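You operate a simulated robot arm through the tools that you are given. There is no shell and no other tool. Be economical: measure what you need, move in short steps, check, and stop when the job is done.

Carry out the task below with a simulated two-armed robot. There is one attempt and no reset: what you move stays moved.

TASK
Put one of the green tags from the test bay deck on the top of the black table. Put the white stick holder on the test bay deck away on the shelf of the narrow side table. Take the rubbing block and put it on the free strip of the fan shelf. Take the carton marked "north" from the bench deck and put it on the top of the screen table. Take the spray bottle of screen cleaner on the bench deck and put it away on the top of the black table. Take the white rubber block and leave it on the fault card. Fetch the drive with the blue band and stand it on the job sheet. Press the wash key of the test bed two times. Take the black mouse and put it on the packing slip. Take the black cloth and put it on the thin screen with the blue frame. Take the rubber wheel chock on the top of the steel table and put it away on the low board. Open the filter. Do these in any order. Set down upright: rubbing block, carton, spray bottle of screen cleaner, drive with the blue band. The filter goes toward x -1.0, y +0.0, z +0.0 (a direction in the base frame).

The check looks at the end state, three seconds after you hand in, the way a careful person would. Anything else that was tipped, shoved, dropped, spilled or broken makes it a failure. Flat cloth is picked up by pressing the open fingertips on it (5 to 10 N) and closing them slowly along it; thin cloth reads only 2 to 8 mm in the jaws.

THE ROBOT
Two 7-joint arms with two-finger parallel grippers on one trunk, on a base that drives. Base frame: it is fixed to the floor where the robot stands at the start and does not move with it; the origin is under the middle of the robot, x ahead of it, y to its left, z up. Lengths are in m, angles in degrees, forces in N, time in s.
The left shoulder is at the start at [0.07, 0.188, 1.415], the right one opposite. Places, roughly: black cloth (10x7x4 cm) [4, 3, 0.9]; black mouse (6x11x4 cm) [2.1, 5.5, 0.8]; drive with the blue band [0.75, 4, 0.5]; fault card [0.5, 2.25, 1]; filter [0.4, 2.9, 0.9]; free strip of the fan shelf (17x40 cm) [2.94, 0.04, 1.14]; green tag [0.5, 0, 1]; job sheet [2.5, 2.75, 0.75]; low board [0.8, 2, 0.2]; packing slip [5.25, 4.75, 1]; parcel with blue tape, parcel with yellow tape [1, 1.75, 1]; rubber wheel chock (12x7x6 cm) [3.8, 0.9, 0.7]; rubbing block (8x5x6 cm) [1.1, 0.6, 0.9]; shelf of the narrow side table (23x78 cm) [0.78, 4.08, 0.46]; spray bottle of screen cleaner [0.75, 1.75, 1]; thin screen with the blue frame (26x17x2 cm) [-0.2, 5.4, 0.3]; top of the black table [4.1, 2.8, 0.9]; top of the screen table [0.5, 5.6, 0.8]; wash key of the test bed [-0.2, 5.4, 0.8]; white rubber block (6x4x4 cm) [0.5, 2.3, 0.9]; white stick holder [1, 0.25, 1]. Payload 3.91 kg a hand.
Tool frame (each hand has its own): the origin (TCP) lies between the finger pads and is the grasp point; the fingertips stand 0.03 m ahead of it; z points along the fingers, y is the line along which they close. Largest opening 0.11 m; finger width 0.02, thickness 0.01; the body of the gripper, 0.048 by 0.112 m, starts 0.055 m behind the TCP.
Orientation is that of the tool frame in the base frame, as a unit quaternion [w, x, y, z]. With the fingers straight down and closing along the base's y, the tool's x points along the base's -x, its y along +y and its z along -z.

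THE INTERFACE
- The arms move only by the tool drive_tool. It takes "left_motion", "right_motion" or both (then of equal length, played together; a hand with none holds still); each is one flat list of numbers, 7 for each row, row after row: the shift along the tool's x, y, z in m, then the turn, a rotation vector about the tool's x, y, z in degrees, then the opening in per cent of the stroke, from 0 (shut) to 100 (fully open). In form: [tx, ty, tz, ax, ay, az, jaw, tx, ty, tz, ax, ay, az, jaw, ...]. A call has 1 to 8 rows; each row is the pose to reach, as a shift and turn from the pose commanded when the call began, along the tool's axes at that moment. Rows are played at 5 a second. More than 0.05 m and 8.6 degrees between two rows, or a gripper value outside its range, and nothing of the call is played. A pose out of reach is approached as far as the arm can. The call stops where the force on the tool passes 40 N (or 10 N more than at its start, if that is more) or the arm is blocked; 0.2 s more then pass. The fingers move at their own pace (about 0.072 m/s each) and stop on an object; they squeeze with about 23 N. The grip force told is the motor's: it shows also when the fingers shut on nothing. Time passes only in rows, and 0.2 s behind the last, so rows that repeat a pose let the fingers close. The reply holds the time, the measured pose of the TCP, the force on the tool along the base axes, the opening and the grip force, in the units named above and with some noise, with the torque about the TCP (base axes, N m) and any sound that the robot's microphone picked up, and new pictures: "pictures" is both (left out), scene, wrist or none (wrist: the cameras of the hands that moved).
- Cameras (640 x 400 px; columns grow to the right, rows downward): "scene" is now at [0.1213, 0.0292, 1.6211]; the picture's right is [0.36, -0.93, 0.00], its down [-0.72, -0.28, -0.63] and it looks along [0.59, 0.23, -0.78] (base axes); focal length 282 px, centre (320, 200). "left" rides on the left gripper at [0.072, -0.017, -0.103] in its tool frame; the picture's right is [0.23, 0.97, 0.00], its down [-0.76, 0.18, -0.62] and it looks along [-0.61, 0.14, 0.78] (tool axes); focal length 222 px, centre (320, 200). "right" rides on the right gripper at [0.072, 0.017, -0.103] in its tool frame; the picture's right is [-0.23, 0.97, 0.00], its down [-0.76, -0.18, -0.62] and it looks along [-0.61, -0.14, 0.78] (tool axes); focal length 222 px, centre (320, 200). There is no depth. A picture from a camera that has moved, and an enlarged one, comes with that camera's place and axes in the base frame and with its lens.
- lift_body(by): slides the trunk up (or, below 0, down) by that many m; the arms and the scene camera ride with it, the base frame stays. It gives what a move gives, with no picture.
- roll_base(legs): drives the robot by 1 to 6 legs, each [ahead, turn to the left] in m and degrees, along the robot's own axes; the way and the turn of a leg run together, so that a leg with both is an arc; at most 1.5 m and 180 degrees a leg. The arms and the cameras ride along, it lands a little off, and it stops where it bumps. It gives what a move gives, and a new picture of the scene camera.
- turn_head(pan, tilt): turns the head with the scene camera to pan (to the left, within 86 degrees either way) and tilt (down, from -29 to 69), counted from straight ahead of the robot. It gives what a move gives, and a new picture of the scene camera.
- close_up(camera, box): a new picture of the part [left, top, right, bottom] of that camera's present view, enlarged. It takes no simulated time.
- sign_off(): hands the job in; it is judged then, once.

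Go step by step. Nothing tells you exact positions but the pictures and the camera data: compare them with the known pose of the tool, close in by small moves and look again before you grip or let go. The budget is 546 turns and 360 pictures, counting those below and the enlarged ones. Unless the task says otherwise, let go and move clear before handing in, and close with one line.

The tools are called after "Request:" by a JSON object that holds its "name" and its "arguments". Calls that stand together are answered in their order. drive_tool: Moves the arms, as the interface text tells. Its arguments: {"type":"object","properties":{"left_motion":{"type":"array","items":{"type":"number"}},"right_motion":{"type":"array","items":{"type":"number"}},"pictures":{"type":"string","enum":["both","scene","wrist","none"]}},"required":[]} The other tools are called the same way: lift_body (by) slides the trunk up or down; roll_base (legs) drives the base; turn_head (pan, tilt) turns the head that bears the scene camera; close_up (camera, box) takes an enlarged picture of a part of a camera's view; sign_off () hands the job in.

At the start:

```text
clock: 0.0
left_position: [0.5278, 0.3477, 1.1741]
left_orientation: [0.0, 0.001, 1.0, -0.001]
left_ft_force: [-0.5, -0.2, 0.4]
left_ft_torque: [0.02, -0.01, 0.02]
left_opening: 0.11
left_grasp_force: 0.1
right_position: [0.6535, -0.0739, 1.1191]
right_orientation: [0.0, 0.001, 1.0, 0.0]
right_ft_force: [0.4, 0.0, -0.3]
right_ft_torque: [-0.03, 0.0, 0.0]
right_opening: 0.11
right_grasp_force: 0.1
trunk travel left (down, up): [-0.925, 0.015]
robot x, y, heading: [0.0008, 0.0016, 0.1]
head pan, tilt: [21.3, 51.0]
```

scene: 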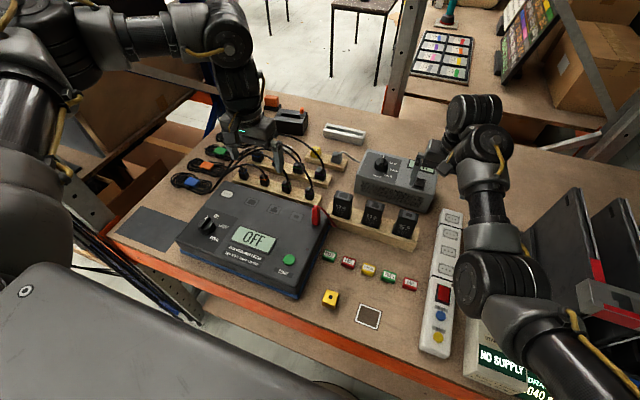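
right: 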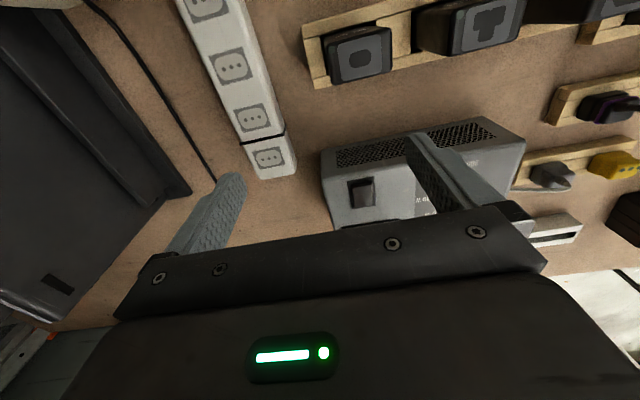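
left: 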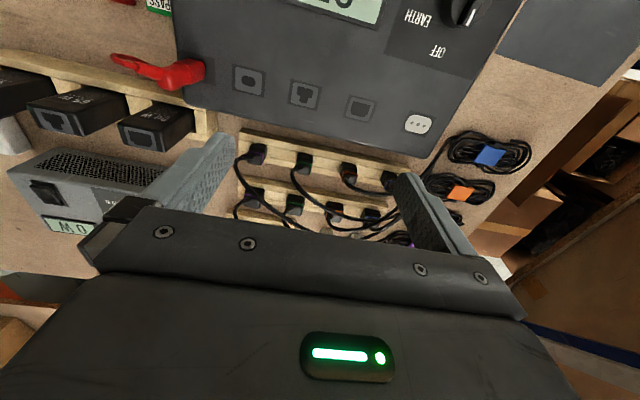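

I see the test bay in front, with the tags, a white slotted holder further back and the block near the left end. I'll enlarge those parts before planning.

Request:
{"name": "close_up", "arguments": {"camera": "scene", "box": [240, 80, 400, 180]}}

Request:
{"name": "close_up", "arguments": {"camera": "scene", "box": [300, 230, 460, 330]}}

Request:
{"name": "turn_head", "arguments": {"pan": 0, "tilt": 15}}

```text
4.00 times, centred on (320, 130) of scene
camera zoom: at [0.1213, 0.0292, 1.6211], right [0.36, -0.93, 0.0], down [-0.72, -0.28, -0.63], along [0.59, 0.23, -0.78], focal length 1129 px, centre (320, 480)
```

zoom: 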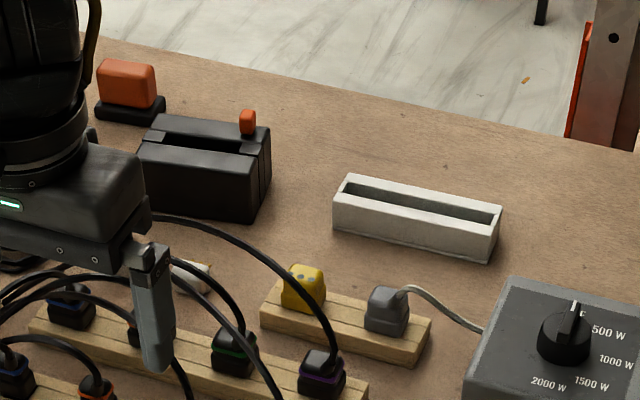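

```text
4.00 times, centred on (380, 280) of scene
camera zoom: at [0.1213, 0.0292, 1.6211], right [0.36, -0.93, 0.0], down [-0.72, -0.28, -0.63], along [0.59, 0.23, -0.78], focal length 1129 px, centre (80, -120)
```

zoom: 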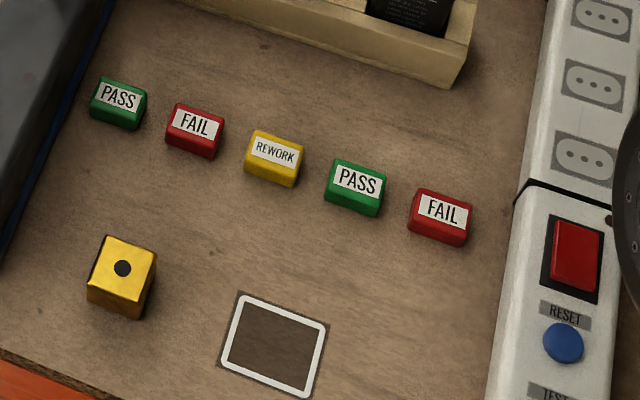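

```text
clock: 1.0
left_position: [0.5289, 0.3468, 1.1724]
left_orientation: [0.0, 0.0, 1.0, 0.0]
left_ft_force: [-0.1, 0.4, 0.9]
left_ft_torque: [-0.02, 0.01, 0.03]
left_opening: 0.11
left_grasp_force: 0.0
right_position: [0.6544, -0.0737, 1.1196]
right_orientation: [0.0, -0.001, 1.0, 0.001]
right_ft_force: [-0.3, 0.4, 0.5]
right_ft_torque: [0.01, 0.0, -0.01]
right_opening: 0.11
right_grasp_force: 0.1
trunk travel left (down, up): [-0.925, 0.015]
robot x, y, heading: [0.0003, -0.0012, -0.2]
head pan, tilt: [0.0, 15.0]
camera scene: at [0.1437, 0.0017, 1.6761], right [0.0, -1.0, 0.0], down [-0.26, 0.0, -0.97], along [0.97, 0.0, -0.26], focal length 282 px, centre (320, 200)
```

scene: 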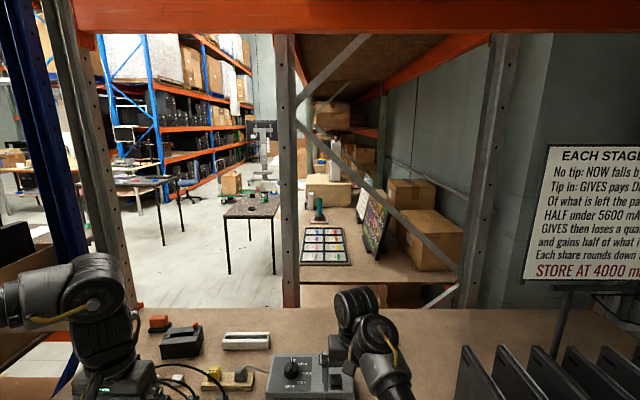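

The deck is a shelf bay with open floor behind it. I'll look around to map the routes.

Request:
{"name": "turn_head", "arguments": {"pan": 60, "tilt": 15}}

Request:
{"name": "turn_head", "arguments": {"pan": -60, "tilt": 15}}

Request:
{"name": "turn_head", "arguments": {"pan": 0, "tilt": 60}}

```text
clock: 2.3
left_position: [0.5292, 0.3481, 1.1721]
left_orientation: [0.0, 0.0, 1.0, 0.0]
left_ft_force: [-0.2, -0.4, 0.2]
left_ft_torque: [-0.01, 0.01, 0.0]
left_opening: 0.1101
left_grasp_force: 0.0
right_position: [0.6537, -0.0733, 1.1191]
right_orientation: [0.0, 0.0, 1.0, 0.0]
right_ft_force: [0.4, 0.0, -0.5]
right_ft_torque: [-0.02, 0.01, 0.0]
right_opening: 0.1101
right_grasp_force: 0.0
trunk travel left (down, up): [-0.925, 0.015]
robot x, y, heading: [0.001, -0.0017, -0.2]
head pan, tilt: [60.0, 15.0]
camera scene: at [0.0972, 0.0825, 1.6762], right [0.87, -0.5, 0.0], down [-0.13, -0.22, -0.97], along [0.48, 0.84, -0.26], focal length 282 px, centre (320, 200)
```

scene: 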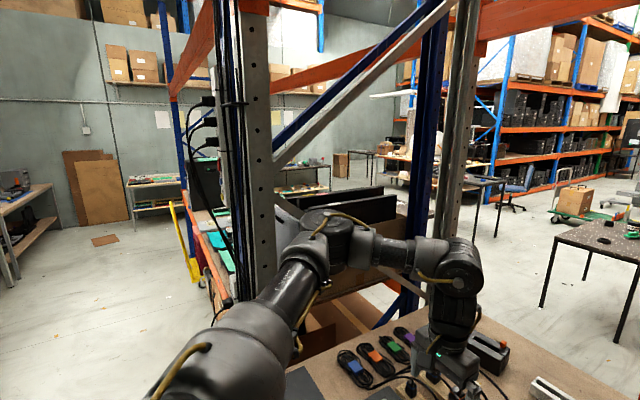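

```text
clock: 4.3
left_position: [0.5276, 0.3483, 1.1725]
left_orientation: [0.0, 0.001, 1.0, 0.0]
left_ft_force: [0.6, 1.3, -0.1]
left_ft_torque: [0.01, -0.03, 0.02]
left_opening: 0.1101
left_grasp_force: 0.1
right_position: [0.6546, -0.0727, 1.1188]
right_orientation: [0.0, 0.0, 1.0, 0.0]
right_ft_force: [0.5, -0.1, -1.0]
right_ft_torque: [-0.01, 0.0, 0.0]
right_opening: 0.1099
right_grasp_force: 0.0
trunk travel left (down, up): [-0.925, 0.015]
robot x, y, heading: [0.0011, 0.0012, -0.0]
head pan, tilt: [-60.0, 15.0]
camera scene: at [0.0971, -0.0792, 1.6762], right [-0.87, -0.5, 0.0], down [-0.13, 0.22, -0.97], along [0.48, -0.84, -0.26], focal length 282 px, centre (320, 200)
```

scene: 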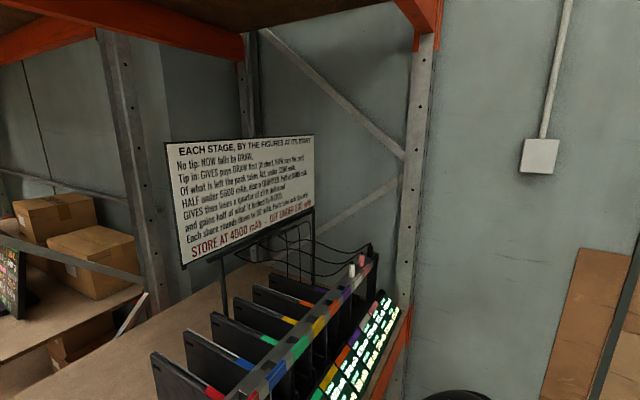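

```text
clock: 5.6
left_position: [0.5279, 0.3479, 1.1723]
left_orientation: [0.0, 0.0, 1.0, 0.0]
left_ft_force: [0.3, 0.6, 0.5]
left_ft_torque: [0.01, -0.01, 0.04]
left_opening: 0.1098
left_grasp_force: 0.1
right_position: [0.654, -0.073, 1.1192]
right_orientation: [0.001, 0.0, 1.0, 0.0]
right_ft_force: [0.2, 0.4, 0.0]
right_ft_torque: [-0.03, -0.01, 0.03]
right_opening: 0.1101
right_grasp_force: 0.1
trunk travel left (down, up): [-0.925, 0.015]
robot x, y, heading: [-0.0007, 0.0022, 0.0]
head pan, tilt: [0.0, 60.0]
camera scene: at [0.1171, 0.0015, 1.6099], right [0.0, -1.0, 0.0], down [-0.87, 0.0, -0.5], along [0.5, 0.0, -0.87], focal length 282 px, centre (320, 200)
```

scene: 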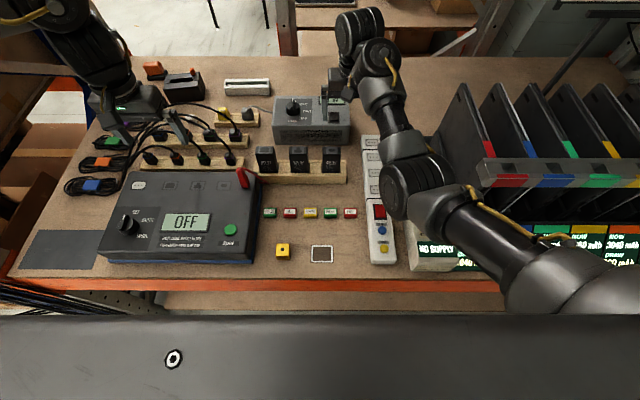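

The deck seems to lie at about z = 0.95, with the second PASS tag near [0.45, -0.02]. I'll bring the right hand over it, turning it so that it closes along x.

Request:
{"name": "drive_tool", "arguments": {"right_motion": [0.025, 0.006, 0, 0, 0, 8.5, 60, 0.05, 0.012, 0, 0, 0, 17, 60, 0.075, 0.018, 0, 0, 0, 25.5, 60, 0.1, 0.024, 0, 0, 0, 34, 60, 0.125, 0.03, 0, 0, 0, 42.5, 60, 0.15, 0.036, 0, 0, 0, 51, 60, 0.175, 0.042, 0, 0, 0, 59.5, 60, 0.2, 0.049, 0, 0, 0, 68, 60], "pictures": "none"}}

Request:
{"name": "drive_tool", "arguments": {"right_motion": [0, 0, 0, 0, 0, 7.5, 60, 0, 0, 0, 0, 0, 15, 60, 0, 0, 0, 0, 0, 22, 60], "pictures": "both"}}

```text
clock: 7.6
left_position: [0.5272, 0.3482, 1.173]
left_orientation: [0.0, 0.0, 1.0, 0.0]
left_ft_force: [0.3, 0.1, 0.2]
left_ft_torque: [0.01, -0.03, 0.04]
left_opening: 0.1099
left_grasp_force: 0.1
right_position: [0.533, -0.016, 1.0333]
right_orientation: [0.022, 0.558, 0.83, 0.001]
right_ft_force: [-0.1, 0.0, -0.4]
right_ft_torque: [0.04, -0.01, -0.01]
right_opening: 0.066
right_grasp_force: 0.0
right hand out of reach, approached as far as the arm can: row 1, 2, 3, 4, 5, 6, 7, 8
trunk travel left (down, up): [-0.925, 0.015]
robot x, y, heading: [-0.0013, 0.0, -0.0]
head pan, tilt: [0.0, 60.0]
stopped in row 8 (right hand): the arm was blocked; the commanded pose is now the measured one
```

```text
clock: 8.4
left_position: [0.5284, 0.3494, 1.1733]
left_orientation: [0.0, 0.0, 1.0, 0.0]
left_ft_force: [0.5, -0.2, -0.5]
left_ft_torque: [0.0, 0.03, -0.01]
left_opening: 0.1103
left_grasp_force: 0.1
right_position: [0.5313, -0.0115, 1.0319]
right_orientation: [0.019, 0.705, 0.709, 0.005]
right_ft_force: [0.2, -0.5, 0.5]
right_ft_torque: [-0.04, 0.01, 0.0]
right_opening: 0.0662
right_grasp_force: 0.0
trunk travel left (down, up): [-0.925, 0.015]
robot x, y, heading: [-0.0007, -0.004, -0.0]
head pan, tilt: [0.0, 60.0]
camera scene: at [0.1172, 0.0018, 1.6099], right [0.0, -1.0, 0.0], down [-0.87, 0.0, -0.5], along [0.5, 0.0, -0.87], focal length 282 px, centre (320, 200)
camera right: at [0.543, 0.0647, 1.1343], right [0.97, -0.22, 0.04], down [-0.2, -0.75, 0.63], along [-0.11, -0.62, -0.77], focal length 222 px, centre (320, 200)
```

scene: 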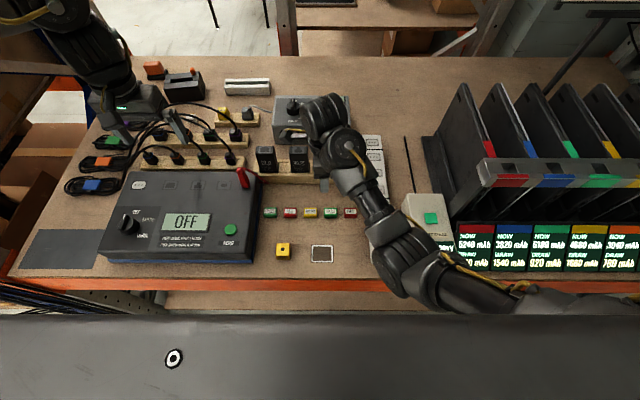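
right: 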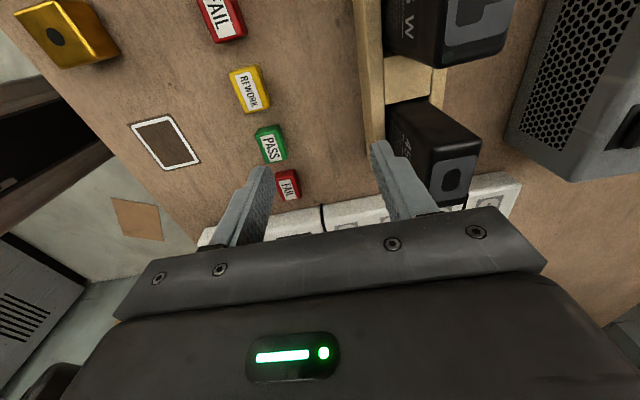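

The two views together put the tag at about [0.478, -0.026] with its top near z = 0.915. I'll move above it and level the tool.

Request:
{"name": "drive_tool", "arguments": {"right_motion": [-0.005, -0.018, 0.015, 1, 0.6, 0, 50, -0.01, -0.036, 0.03, 2, 1.1, 0, 50, -0.0145, -0.053, 0.05, 2, 1.1, 0, 50], "pictures": "wrist"}}

```text
clock: 9.2
left_position: [0.5287, 0.3494, 1.1728]
left_orientation: [0.0, 0.0, 1.0, 0.0]
left_ft_force: [0.2, -0.3, -0.1]
left_ft_torque: [0.01, 0.02, -0.02]
left_opening: 0.11
left_grasp_force: 0.1
right_position: [0.4814, -0.0273, 0.9812]
right_orientation: [0.004, 0.704, 0.71, 0.001]
right_ft_force: [0.0, 0.0, -0.6]
right_ft_torque: [-0.02, 0.01, 0.01]
right_opening: 0.0552
right_grasp_force: 0.1
trunk travel left (down, up): [-0.925, 0.015]
robot x, y, heading: [0.0001, 0.0008, -0.3]
head pan, tilt: [0.0, 60.0]
camera right: at [0.4963, 0.046, 1.0848], right [0.98, -0.22, 0.01], down [-0.18, -0.76, 0.63], along [-0.13, -0.61, -0.78], focal length 222 px, centre (320, 200)
```

right: 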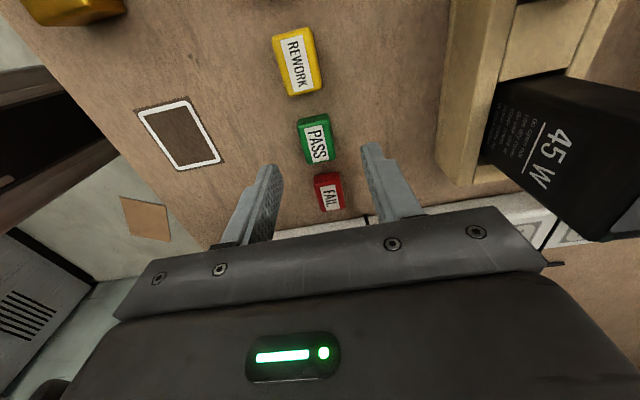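

The tag lies right under the TCP. I'll descend.

Request:
{"name": "drive_tool", "arguments": {"right_motion": [0, -0.001, 0.02, 0, 0, 0, 50, 0, -0.001, 0.035, 0, 0, 0, 50, 0, -0.001, 0.045, 0, 0, 0, 50], "pictures": "wrist"}}

```text
clock: 10.0
left_position: [0.5283, 0.3482, 1.1728]
left_orientation: [0.0, 0.0, 1.0, 0.0]
left_ft_force: [0.3, -0.1, -0.9]
left_ft_torque: [0.01, -0.04, 0.01]
left_opening: 0.1101
left_grasp_force: 0.1
right_position: [0.479, -0.0249, 0.9351]
right_orientation: [0.0, 0.705, 0.71, 0.0]
right_ft_force: [-0.5, -0.5, 0.2]
right_ft_torque: [-0.04, 0.03, 0.0]
right_opening: 0.055
right_grasp_force: 0.0
trunk travel left (down, up): [-0.925, 0.015]
robot x, y, heading: [-0.0034, -0.0024, 0.1]
head pan, tilt: [0.0, 60.0]
camera right: at [0.4938, 0.0474, 1.0386], right [0.98, -0.22, 0.0], down [-0.17, -0.76, 0.62], along [-0.14, -0.61, -0.78], focal length 222 px, centre (320, 200)
```

right: 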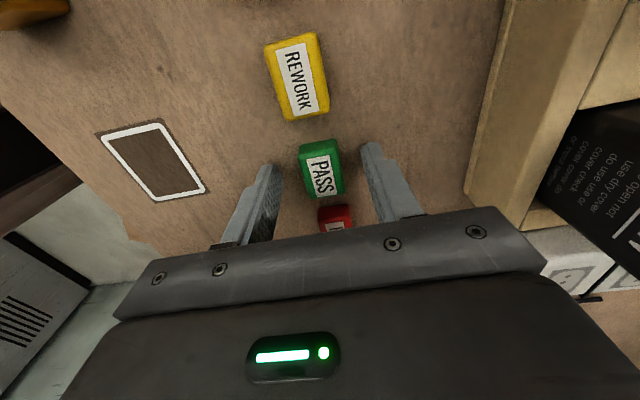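

The tag is between the fingers, with its top about 2 cm below the TCP. I'll go 7 mm lower and close.

Request:
{"name": "drive_tool", "arguments": {"right_motion": [0, 0, 0.007, 0, 0, 0, 50, 0, 0, 0.007, 0, 0, 0, 10, 0, 0, 0.007, 0, 0, 0, 0, 0, 0, 0.007, 0, 0, 0, 0, 0, 0, 0.007, 0, 0, 0, 0, 0, 0, -0.03, 0, 0, 0, 0, 0, 0, -0.06, 0, 0, 0, 0], "pictures": "wrist"}}

```text
clock: 11.6
left_position: [0.5263, 0.3494, 1.1732]
left_orientation: [0.0, 0.001, 1.0, -0.001]
left_ft_force: [-0.3, 0.8, 0.5]
left_ft_torque: [-0.02, -0.02, 0.0]
left_opening: 0.1097
left_grasp_force: 0.1
right_position: [0.4781, -0.034, 0.9892]
right_orientation: [0.006, 0.706, 0.708, -0.002]
right_ft_force: [0.1, -0.1, 0.1]
right_ft_torque: [0.03, -0.01, -0.02]
right_opening: 0.0245
right_grasp_force: 23.1
right hand out of reach, approached as far as the arm can: row 7
trunk travel left (down, up): [-0.925, 0.015]
robot x, y, heading: [-0.002, 0.0001, -0.1]
head pan, tilt: [0.0, 60.0]
camera right: at [0.4929, 0.0418, 1.092], right [0.97, -0.22, 0.01], down [-0.18, -0.75, 0.63], along [-0.14, -0.62, -0.78], focal length 222 px, centre (320, 200)
```

right: 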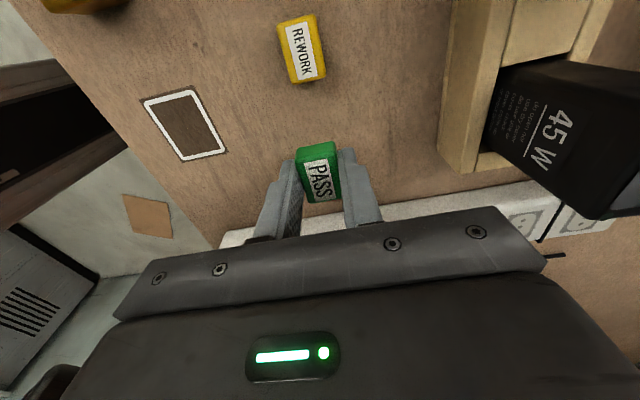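

The green tag is gripped (24 mm). I'll back out from the bay and turn left towards the next bay.

Request:
{"name": "roll_base", "arguments": {"legs": [[-0.5, 0]]}}

Request:
{"name": "turn_head", "arguments": {"pan": 60, "tilt": 25}}

```text
clock: 14.6
left_position: [0.0288, 0.3488, 1.1728]
left_orientation: [0.0, -0.001, 1.0, 0.0]
left_ft_force: [0.2, 0.2, -0.5]
left_ft_torque: [-0.01, 0.01, 0.02]
left_opening: 0.1099
left_grasp_force: 0.0
right_position: [-0.0207, -0.0304, 0.9881]
right_orientation: [0.003, 0.705, 0.709, -0.003]
right_ft_force: [1.0, 0.3, 0.6]
right_ft_torque: [-0.01, -0.04, 0.03]
right_opening: 0.0246
right_grasp_force: 22.6
trunk travel left (down, up): [-0.925, 0.015]
robot x, y, heading: [-0.5019, -0.0033, 0.2]
head pan, tilt: [0.0, 60.0]
camera scene: at [-0.3817, 0.0014, 1.6098], right [0.0, -1.0, 0.0], down [-0.87, 0.0, -0.5], along [0.5, 0.0, -0.87], focal length 282 px, centre (320, 200)
```

scene: 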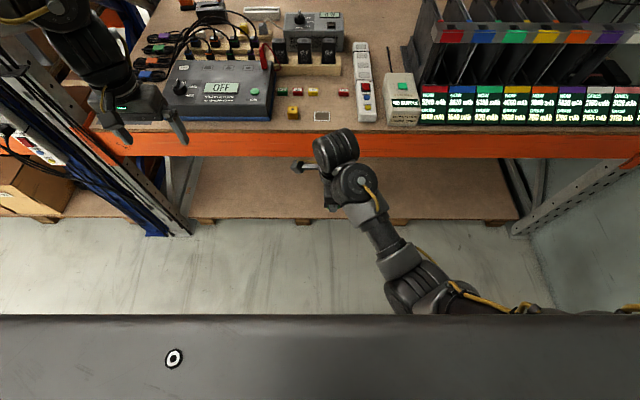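

```text
clock: 15.9
left_position: [0.0269, 0.3488, 1.1727]
left_orientation: [0.001, -0.001, 1.0, 0.0]
left_ft_force: [0.4, 0.2, -0.1]
left_ft_torque: [0.04, 0.04, 0.01]
left_opening: 0.11
left_grasp_force: 0.1
right_position: [-0.0221, -0.0333, 0.9887]
right_orientation: [0.005, 0.705, 0.709, -0.004]
right_ft_force: [-0.8, 0.2, 0.3]
right_ft_torque: [0.01, 0.03, 0.01]
right_opening: 0.0245
right_grasp_force: 23.6
trunk travel left (down, up): [-0.925, 0.015]
robot x, y, heading: [-0.4972, 0.0032, 0.1]
head pan, tilt: [60.0, 25.0]
camera scene: at [-0.404, 0.0811, 1.6599], right [0.87, -0.5, 0.0], down [-0.21, -0.37, -0.91], along [0.45, 0.79, -0.42], focal length 282 px, centre (320, 200)
```

scene: 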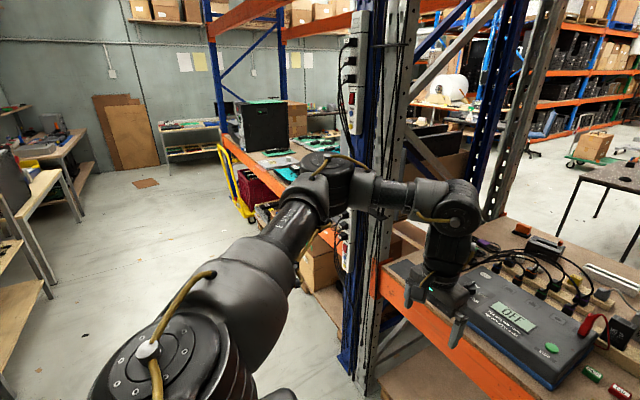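

The second bay is just along +y, with a clear aisle in front. I'll turn left, drive 2.15 m and turn back to face it.

Request:
{"name": "roll_base", "arguments": {"legs": [[0, 90], [1.1, 0], [1.05, 0], [0, -90]]}}

Request:
{"name": "turn_head", "arguments": {"pan": 0, "tilt": 35}}

```text
clock: 34.0
left_position: [0.0013, 2.4876, 1.1718]
left_orientation: [0.0, -0.016, 1.0, 0.0]
left_ft_force: [0.6, 0.5, -0.7]
left_ft_torque: [0.02, -0.02, -0.01]
left_opening: 0.1099
left_grasp_force: 0.0
right_position: [-0.0353, 2.1035, 0.9882]
right_orientation: [0.005, 0.694, 0.72, -0.004]
right_ft_force: [-0.1, 0.9, -0.8]
right_ft_torque: [0.01, -0.02, 0.0]
right_opening: 0.0246
right_grasp_force: 23.4
trunk travel left (down, up): [-0.925, 0.015]
robot x, y, heading: [-0.5156, 2.1227, 2.2]
head pan, tilt: [60.0, 25.0]
camera scene: at [-0.4215, 2.2058, 1.6599], right [0.88, -0.47, 0.0], down [-0.2, -0.37, -0.91], along [0.43, 0.8, -0.42], focal length 282 px, centre (320, 200)
```

scene: 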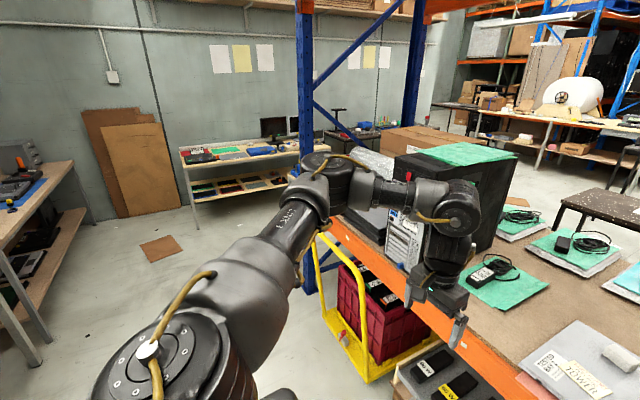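

```text
clock: 35.3
left_position: [0.0013, 2.4883, 1.1724]
left_orientation: [0.0, -0.017, 1.0, 0.0]
left_ft_force: [-0.6, 0.3, -0.6]
left_ft_torque: [-0.01, 0.01, -0.02]
left_opening: 0.1098
left_grasp_force: 0.0
right_position: [-0.0351, 2.1035, 0.988]
right_orientation: [0.005, 0.695, 0.719, -0.003]
right_ft_force: [0.0, -1.0, -1.1]
right_ft_torque: [-0.01, -0.04, 0.0]
right_opening: 0.0244
right_grasp_force: 23.3
trunk travel left (down, up): [-0.925, 0.015]
robot x, y, heading: [-0.5158, 2.1215, 2.2]
head pan, tilt: [0.0, 35.0]
camera scene: at [-0.3766, 2.1272, 1.6442], right [0.04, -1.0, 0.0], down [-0.57, -0.02, -0.82], along [0.82, 0.03, -0.57], focal length 282 px, centre (320, 200)
```

scene: 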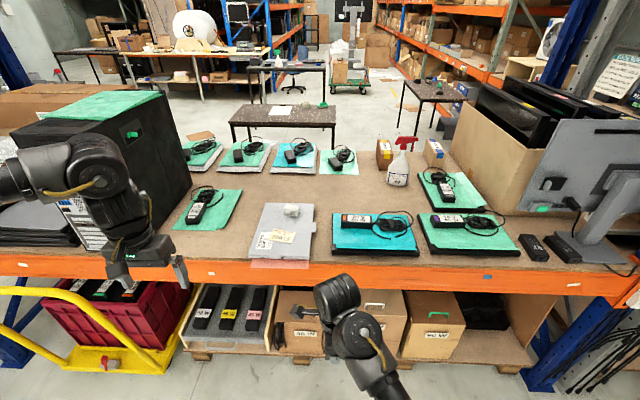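

This is the bench deck: laptops, a grey laptop with the white block, the spray bottle and two small cartons. I'll enlarge.

Request:
{"name": "close_up", "arguments": {"camera": "scene", "box": [360, 120, 480, 195]}}

Request:
{"name": "close_up", "arguments": {"camera": "scene", "box": [230, 190, 350, 265]}}

Request:
{"name": "close_up", "arguments": {"camera": "scene", "box": [0, 90, 240, 240]}}

Request:
{"name": "close_up", "arguments": {"camera": "scene", "box": [180, 260, 540, 400]}}

```text
5.33 times, centred on (420, 158) of scene
camera zoom: at [-0.3766, 2.1272, 1.6442], right [0.04, -1.0, 0.0], down [-0.57, -0.02, -0.82], along [0.82, 0.03, -0.57], focal length 1505 px, centre (-213, 427)
```

zoom: 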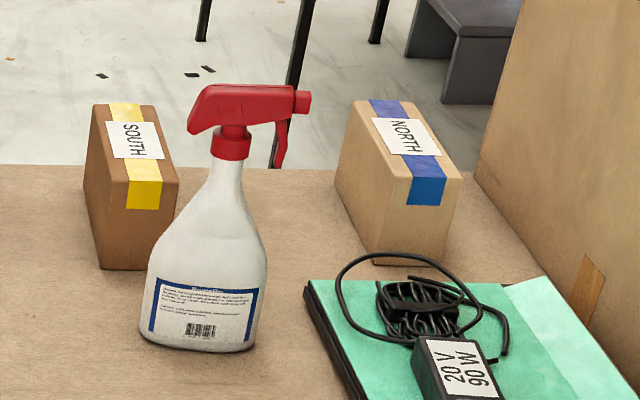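

```text
5.33 times, centred on (290, 228) of scene
camera zoom: at [-0.3766, 2.1272, 1.6442], right [0.04, -1.0, 0.0], down [-0.57, -0.02, -0.82], along [0.82, 0.03, -0.57], focal length 1505 px, centre (480, 53)
```

zoom: 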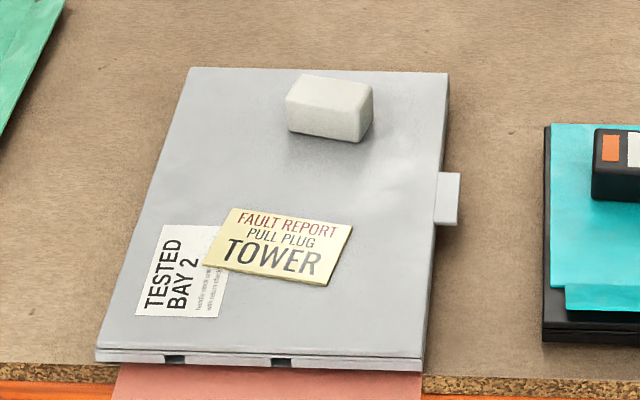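

```text
2.67 times, centred on (120, 165) of scene
camera zoom: at [-0.3766, 2.1272, 1.6442], right [0.04, -1.0, 0.0], down [-0.57, -0.02, -0.82], along [0.82, 0.03, -0.57], focal length 752 px, centre (853, 293)
```

zoom: 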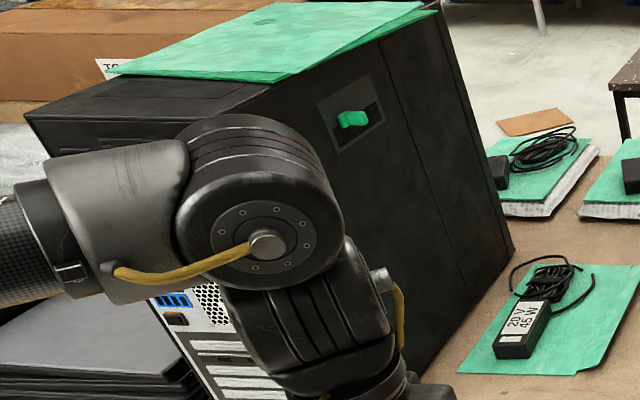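

```text
1.78 times, centred on (360, 330) of scene
camera zoom: at [-0.3766, 2.1272, 1.6442], right [0.04, -1.0, 0.0], down [-0.57, -0.02, -0.82], along [0.82, 0.03, -0.57], focal length 502 px, centre (249, -31)
```

zoom: 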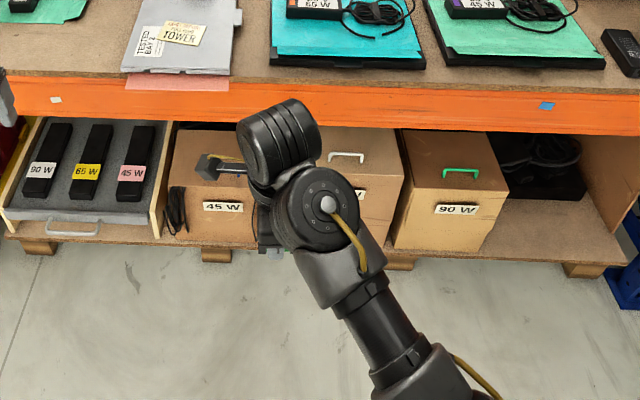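

The fault card lies on the grey laptop at about [0.41, 2.30], and the white block sits behind it at about [0.56, 2.28]. I'll drive closer.

Request:
{"name": "roll_base", "arguments": {"legs": [[0.42, -2]]}}

```text
clock: 37.9
left_position: [0.4344, 2.4811, 1.1732]
left_orientation: [0.0, -0.004, 1.0, 0.0]
left_ft_force: [-0.4, 0.2, -0.3]
left_ft_torque: [-0.01, 0.0, -0.04]
left_opening: 0.1102
left_grasp_force: 0.1
right_position: [0.3868, 2.099, 0.9888]
right_orientation: [0.006, 0.704, 0.71, -0.004]
right_ft_force: [0.3, 0.2, 0.0]
right_ft_torque: [0.0, 0.0, 0.0]
right_opening: 0.0242
right_grasp_force: 22.3
trunk travel left (down, up): [-0.925, 0.015]
robot x, y, heading: [-0.0909, 2.1298, 0.5]
head pan, tilt: [0.0, 35.0]
camera scene: at [0.046, 2.1319, 1.6444], right [0.01, -1.0, 0.0], down [-0.57, 0.0, -0.82], along [0.82, 0.01, -0.57], focal length 282 px, centre (320, 200)
```

scene: 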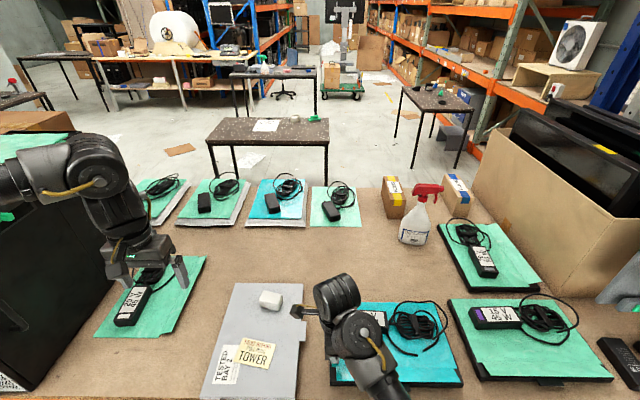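

The block is at about [0.546, 2.28]. I'll move the left hand above it.

Request:
{"name": "drive_tool", "arguments": {"left_motion": [-0.02, -0.04, 0, 0, 0, 0, 100, -0.04, -0.08, 0.01, 0, 0, 0, 100, -0.06, -0.12, 0.03, 0, 0, 0, 100, -0.085, -0.16, 0.06, 0, 0, 0, 100, -0.112, -0.2, 0.08, 0, 0, 0, 100, -0.112, -0.2, 0.11, 0, 0, 0, 100], "pictures": "both"}}

```text
refused: row 4 steps farther than a row can; nothing moved
```

Request:
{"name": "drive_tool", "arguments": {"left_motion": [-0.02, -0.035, 0, 0, 0, 0, 100, -0.04, -0.07, 0.01, 0, 0, 0, 100, -0.055, -0.105, 0.03, 0, 0, 0, 100, -0.07, -0.14, 0.05, 0, 0, 0, 100, -0.09, -0.17, 0.07, 0, 0, 0, 100, -0.112, -0.2, 0.09, 0, 0, 0, 100, -0.112, -0.2, 0.12, 0, 0, 0, 100], "pictures": "both"}}

```text
clock: 39.5
left_position: [0.5494, 2.2838, 1.0517]
left_orientation: [0.0, -0.004, 1.0, -0.001]
left_ft_force: [0.5, 0.4, 0.4]
left_ft_torque: [-0.05, -0.01, 0.01]
left_opening: 0.1101
left_grasp_force: 0.0
right_position: [0.3873, 2.0992, 0.9873]
right_orientation: [0.006, 0.704, 0.71, -0.005]
right_ft_force: [0.2, 0.0, 0.3]
right_ft_torque: [-0.02, -0.01, 0.01]
right_opening: 0.0247
right_grasp_force: 22.9
trunk travel left (down, up): [-0.925, 0.015]
robot x, y, heading: [-0.0885, 2.129, 0.4]
head pan, tilt: [0.0, 35.0]
camera scene: at [0.0479, 2.1331, 1.6442], right [0.01, -1.0, 0.0], down [-0.57, 0.0, -0.82], along [0.82, 0.0, -0.57], focal length 282 px, centre (320, 200)
camera left: at [0.4775, 2.2672, 1.155], right [-0.23, 0.97, 0.0], down [0.76, 0.18, 0.62], along [0.61, 0.14, -0.78], focal length 222 px, centre (320, 200)
```

scene: 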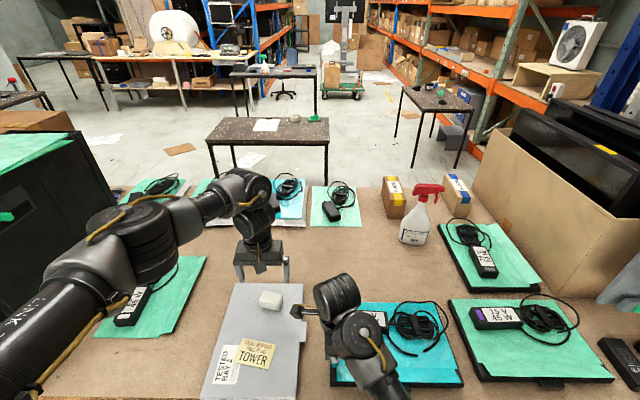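
left: 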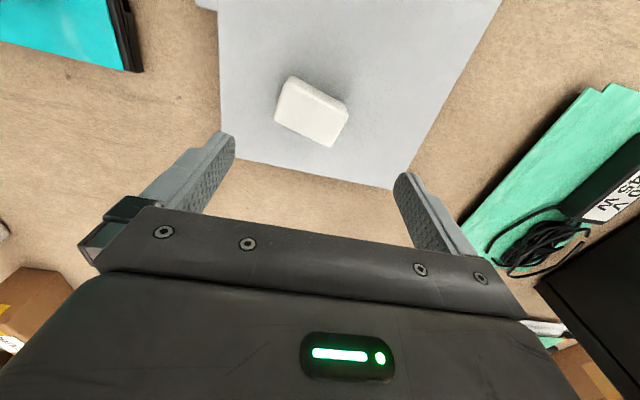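

The block is at about [0.541, 2.274], slightly off my axis. I'll correct and descend to z = 0.985.

Request:
{"name": "drive_tool", "arguments": {"left_motion": [0.008, -0.009, 0.035, 0, 0, 0, 100, 0.008, -0.009, 0.067, 0, 0, 0, 100], "pictures": "wrist"}}

```text
clock: 40.1
left_position: [0.5438, 2.2747, 0.9838]
left_orientation: [-0.001, -0.004, 1.0, 0.0]
left_ft_force: [0.0, 0.3, 0.0]
left_ft_torque: [0.01, 0.03, 0.01]
left_opening: 0.1099
left_grasp_force: 0.0
right_position: [0.3882, 2.0989, 0.9877]
right_orientation: [0.004, 0.704, 0.71, -0.005]
right_ft_force: [0.6, 0.2, 0.0]
right_ft_torque: [-0.01, 0.02, 0.0]
right_opening: 0.0246
right_grasp_force: 23.6
trunk travel left (down, up): [-0.925, 0.015]
robot x, y, heading: [-0.0924, 2.1313, 0.6]
head pan, tilt: [0.0, 35.0]
camera left: at [0.4719, 2.2579, 1.0871], right [-0.23, 0.97, 0.0], down [0.76, 0.18, 0.62], along [0.61, 0.15, -0.78], focal length 222 px, centre (320, 200)
```

left: 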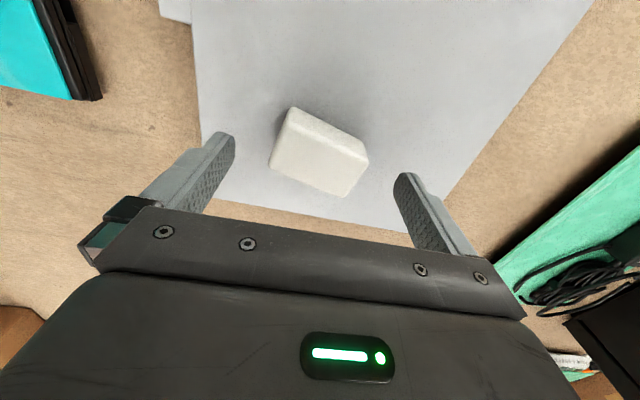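

It is centred. I'll descend 38 mm further while watching the force, and close.

Request:
{"name": "drive_tool", "arguments": {"left_motion": [0.001, 0, 0.02, 0, 0, 0, 100, 0.001, 0, 0.038, 0, 0, 0, 100, 0.001, 0, 0.038, 0, 0, 0, 70, 0.001, 0, 0.038, 0, 0, 0, 30, 0.001, 0, 0.038, 0, 0, 0, 20, 0.001, 0, 0.038, 0, 0, 0, 20], "pictures": "wrist"}}

```text
clock: 40.7
left_position: [0.5407, 2.2729, 0.9587]
left_orientation: [0.0, -0.004, 1.0, 0.0]
left_ft_force: [-9.9, -2.8, 19.2]
left_ft_torque: [0.48, 0.89, 0.64]
left_opening: 0.11
left_grasp_force: 0.1
right_position: [0.3868, 2.0978, 0.9894]
right_orientation: [0.005, 0.704, 0.71, -0.003]
right_ft_force: [-0.1, -0.2, 0.1]
right_ft_torque: [0.03, -0.01, -0.01]
right_opening: 0.0243
right_grasp_force: 23.5
trunk travel left (down, up): [-0.925, 0.015]
robot x, y, heading: [-0.0933, 2.1321, 0.4]
head pan, tilt: [0.0, 35.0]
stopped in row 2 (left hand): the force on the tool passed its limit (the readings are from after the stop); the commanded pose is now the measured one
camera left: at [0.4683, 2.2562, 1.0605], right [-0.23, 0.97, 0.0], down [0.76, 0.18, 0.62], along [0.61, 0.15, -0.78], focal length 222 px, centre (320, 200)
```

left: 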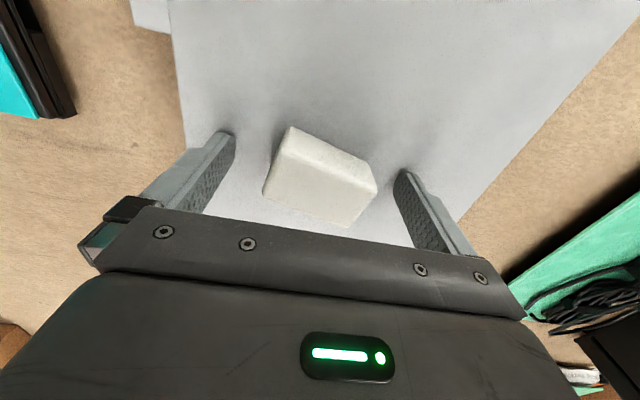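

The fingertips touched the laptop, so its top is at about z = 0.928. The block's centre is nearer x = 0.522; I'll lift 5 mm, shift 18 mm back and close.

Request:
{"name": "drive_tool", "arguments": {"left_motion": [0, 0, -0.006, 0, 0, 0, 100, 0.018, 0, -0.006, 0, 0, 0, 100, 0.018, 0, -0.006, 0, 0, 0, 60, 0.018, 0, -0.006, 0, 0, 0, 40, 0.018, 0, -0.006, 0, 0, 0, 30, 0.018, 0, -0.006, 0, 0, 0, 30, 0.018, 0, -0.026, 0, 0, 0, 30, 0.018, 0, -0.046, 0, 0, 0, 30], "pictures": "both"}}

```text
clock: 42.5
left_position: [0.5254, 2.273, 1.0024]
left_orientation: [0.0, -0.004, 1.0, 0.001]
left_ft_force: [-0.1, -0.2, -0.7]
left_ft_torque: [0.01, 0.03, -0.01]
left_opening: 0.0614
left_grasp_force: 23.0
right_position: [0.3871, 2.0979, 0.9884]
right_orientation: [0.005, 0.704, 0.71, -0.003]
right_ft_force: [0.6, -0.7, 0.5]
right_ft_torque: [0.03, -0.01, -0.02]
right_opening: 0.0244
right_grasp_force: 22.6
trunk travel left (down, up): [-0.925, 0.015]
robot x, y, heading: [-0.0906, 2.128, 0.7]
head pan, tilt: [0.0, 35.0]
camera scene: at [0.0473, 2.1316, 1.6442], right [0.01, -1.0, 0.0], down [-0.57, 0.0, -0.82], along [0.82, 0.01, -0.57], focal length 282 px, centre (320, 200)
camera left: at [0.4524, 2.2566, 1.1052], right [-0.23, 0.97, 0.0], down [0.76, 0.18, 0.62], along [0.61, 0.15, -0.78], focal length 222 px, centre (320, 200)
```

scene: 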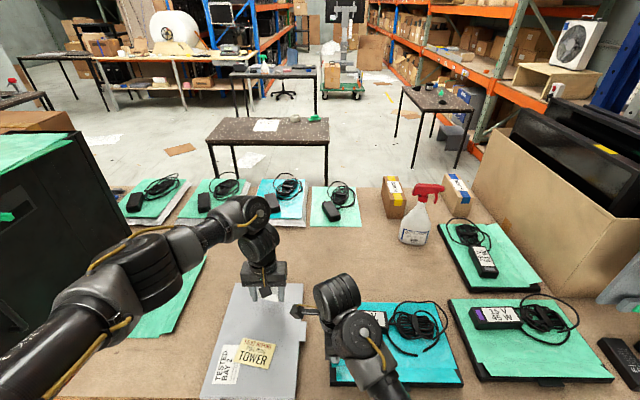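
left: 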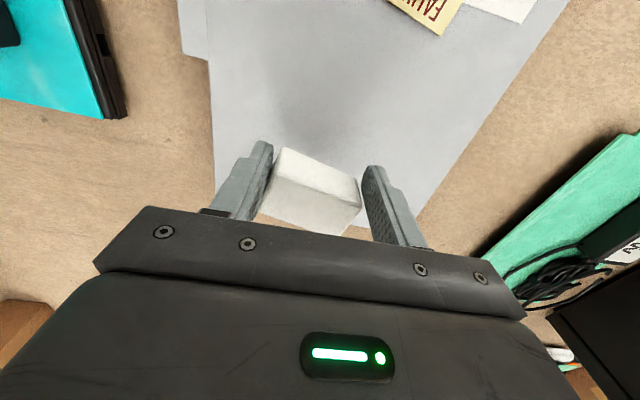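

The block is held (61 mm). I'll carry it to above the card at about [0.408, 2.294].

Request:
{"name": "drive_tool", "arguments": {"left_motion": [0.04, 0.007, 0.005, 0, 0, 0, 30, 0.08, 0.014, 0.01, 0, 0, 0, 30, 0.115, 0.021, 0.015, 0, 0, 0, 30], "pictures": "both"}}

```text
clock: 43.3
left_position: [0.408, 2.2946, 0.986]
left_orientation: [0.0, -0.005, 1.0, 0.001]
left_ft_force: [-0.3, -0.4, -1.0]
left_ft_torque: [-0.01, 0.04, 0.0]
left_opening: 0.0613
left_grasp_force: 22.6
right_position: [0.3878, 2.0985, 0.989]
right_orientation: [0.005, 0.704, 0.71, -0.003]
right_ft_force: [-0.2, -0.1, 0.2]
right_ft_torque: [0.0, 0.01, 0.0]
right_opening: 0.0245
right_grasp_force: 22.9
trunk travel left (down, up): [-0.925, 0.015]
robot x, y, heading: [-0.0888, 2.1256, 0.3]
head pan, tilt: [0.0, 35.0]
camera scene: at [0.0472, 2.1319, 1.6443], right [0.01, -1.0, 0.0], down [-0.57, 0.0, -0.82], along [0.82, 0.01, -0.57], focal length 282 px, centre (320, 200)
camera left: at [0.3358, 2.2772, 1.0896], right [-0.24, 0.97, 0.0], down [0.76, 0.18, 0.62], along [0.61, 0.15, -0.78], focal length 222 px, centre (320, 200)
```

scene: 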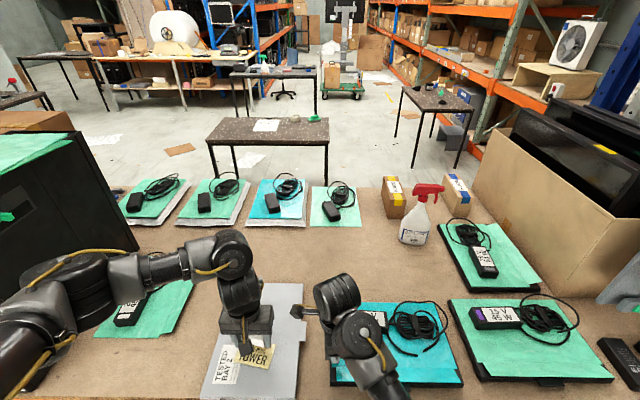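
left: 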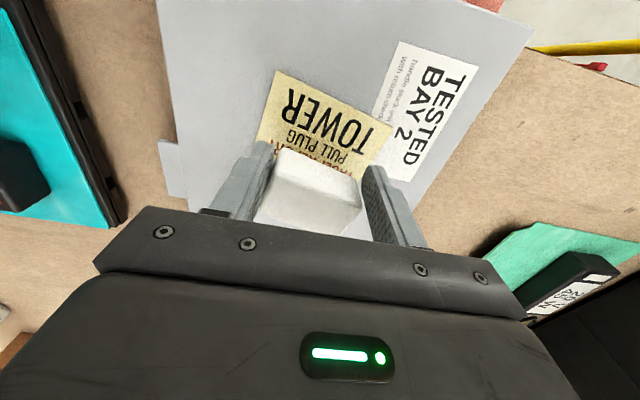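

The block is within 5 mm of the card's centre. I'll lower 19 mm and release.

Request:
{"name": "drive_tool", "arguments": {"left_motion": [0.004, 0.005, 0.01, 0, 0, 0, 30, 0.004, 0.005, 0.019, 0, 0, 0, 30, 0.004, 0.005, 0.019, 0, 0, 0, 70, 0.004, 0.005, 0.019, 0, 0, 0, 90, 0.004, 0.005, 0.019, 0, 0, 0, 90, 0.004, 0.005, -0.01, 0, 0, 0, 90, -0.03, 0.005, -0.04, 0, 0, 0, 90, -0.06, 0.005, -0.06, 0, 0, 0, 90], "pictures": "both"}}

```text
clock: 45.1
left_position: [0.4725, 2.2971, 1.0463]
left_orientation: [-0.001, -0.004, 1.0, 0.0]
left_ft_force: [0.3, -0.7, -0.6]
left_ft_torque: [-0.01, -0.01, 0.04]
left_opening: 0.0991
left_grasp_force: 0.1
right_position: [0.3884, 2.0973, 0.9877]
right_orientation: [0.004, 0.704, 0.71, -0.003]
right_ft_force: [-0.1, 0.0, 0.7]
right_ft_torque: [0.03, 0.02, 0.0]
right_opening: 0.0243
right_grasp_force: 22.9
trunk travel left (down, up): [-0.925, 0.015]
robot x, y, heading: [-0.0919, 2.1287, 0.3]
head pan, tilt: [0.0, 35.0]
camera scene: at [0.0489, 2.1309, 1.644], right [0.01, -1.0, 0.0], down [-0.57, 0.0, -0.82], along [0.82, 0.01, -0.57], focal length 282 px, centre (320, 200)
camera left: at [0.3992, 2.2801, 1.1487], right [-0.23, 0.97, 0.0], down [0.76, 0.18, 0.62], along [0.6, 0.15, -0.78], focal length 222 px, centre (320, 200)
```

scene: 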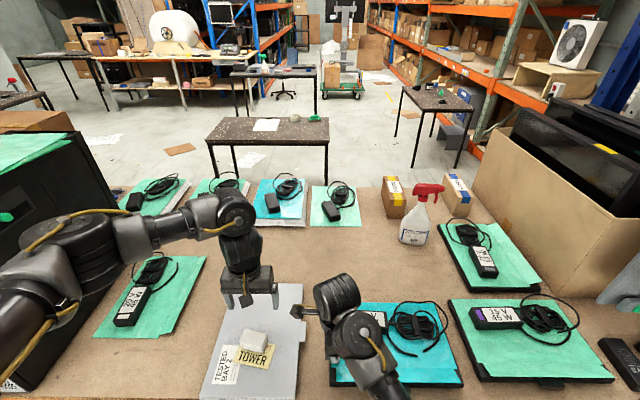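
left: 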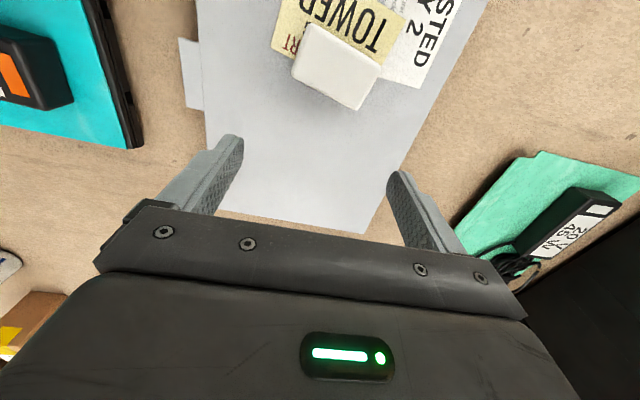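

The block is down; I'll check how it sits on the card.

Request:
{"name": "close_up", "arguments": {"camera": "scene", "box": [200, 310, 320, 385]}}

Request:
{"name": "close_up", "arguments": {"camera": "left", "box": [240, 0, 440, 125]}}

```text
5.33 times, centred on (260, 348) of scene
camera zoom: at [0.0489, 2.1309, 1.644], right [0.01, -1.0, 0.0], down [-0.57, 0.0, -0.82], along [0.82, 0.01, -0.57], focal length 1505 px, centre (640, -587)
```

zoom: 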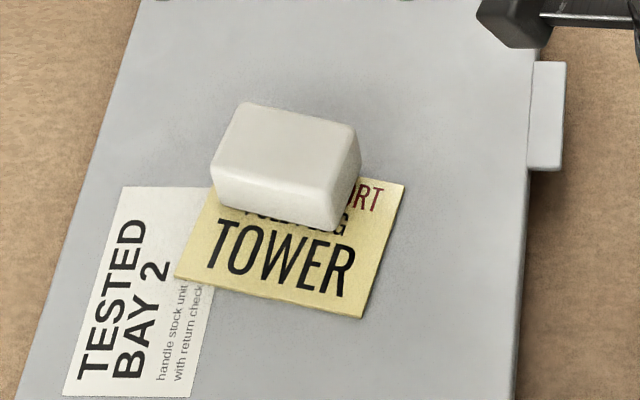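

```text
3.20 times, centred on (340, 62) of left
camera zoom: at [0.3992, 2.2801, 1.1487], right [-0.23, 0.97, 0.0], down [0.76, 0.18, 0.62], along [0.6, 0.15, -0.78], focal length 711 px, centre (256, 640)
```

zoom: 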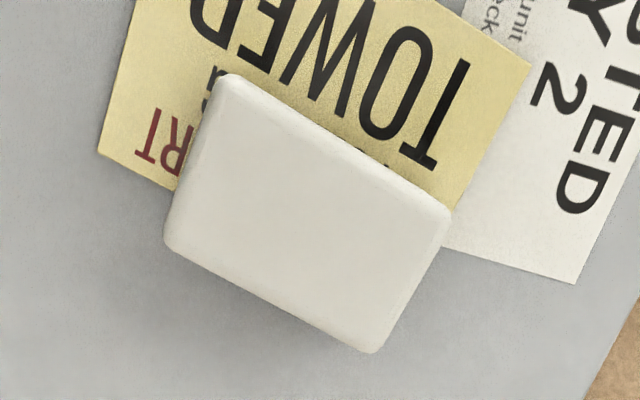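

The block sits about 2 cm too far back. I'll regrasp it squarely (turned 12°) and shift it forward.

Request:
{"name": "drive_tool", "arguments": {"left_motion": [0.026, 0.001, 0, 0, 0, 6, 90, 0.052, 0.003, 0.03, 0, 0, 12, 90, 0.052, 0.003, 0.06, 0, 0, 12, 90, 0.052, 0.003, 0.078, 0, 0, 12, 90, 0.052, 0.003, 0.078, 0, 0, 12, 50, 0.052, 0.003, 0.078, 0, 0, 12, 30, 0.052, 0.003, 0.078, 0, 0, 12, 30], "pictures": "wrist"}}

```text
clock: 46.7
left_position: [0.4174, 2.3022, 0.9684]
left_orientation: [0.001, 0.1, 0.995, 0.0]
left_ft_force: [0.0, 0.3, 0.9]
left_ft_torque: [0.02, -0.02, 0.03]
left_opening: 0.0596
left_grasp_force: 22.9
right_position: [0.3885, 2.0978, 0.9865]
right_orientation: [0.005, 0.705, 0.71, -0.004]
right_ft_force: [1.3, -0.5, 0.4]
right_ft_torque: [-0.02, 0.03, 0.01]
right_opening: 0.0243
right_grasp_force: 23.2
trunk travel left (down, up): [-0.925, 0.015]
robot x, y, heading: [-0.0921, 2.1308, 0.4]
head pan, tilt: [0.0, 35.0]
camera left: at [0.3431, 2.2999, 1.0717], right [-0.03, 1.0, 0.0], down [0.78, 0.02, 0.62], along [0.62, 0.02, -0.78], focal length 222 px, centre (320, 200)
```

left: 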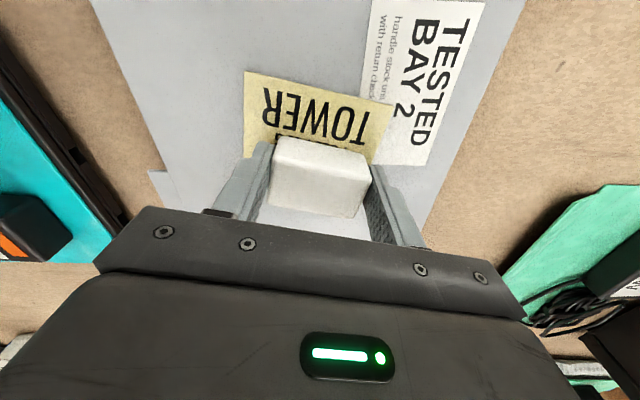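

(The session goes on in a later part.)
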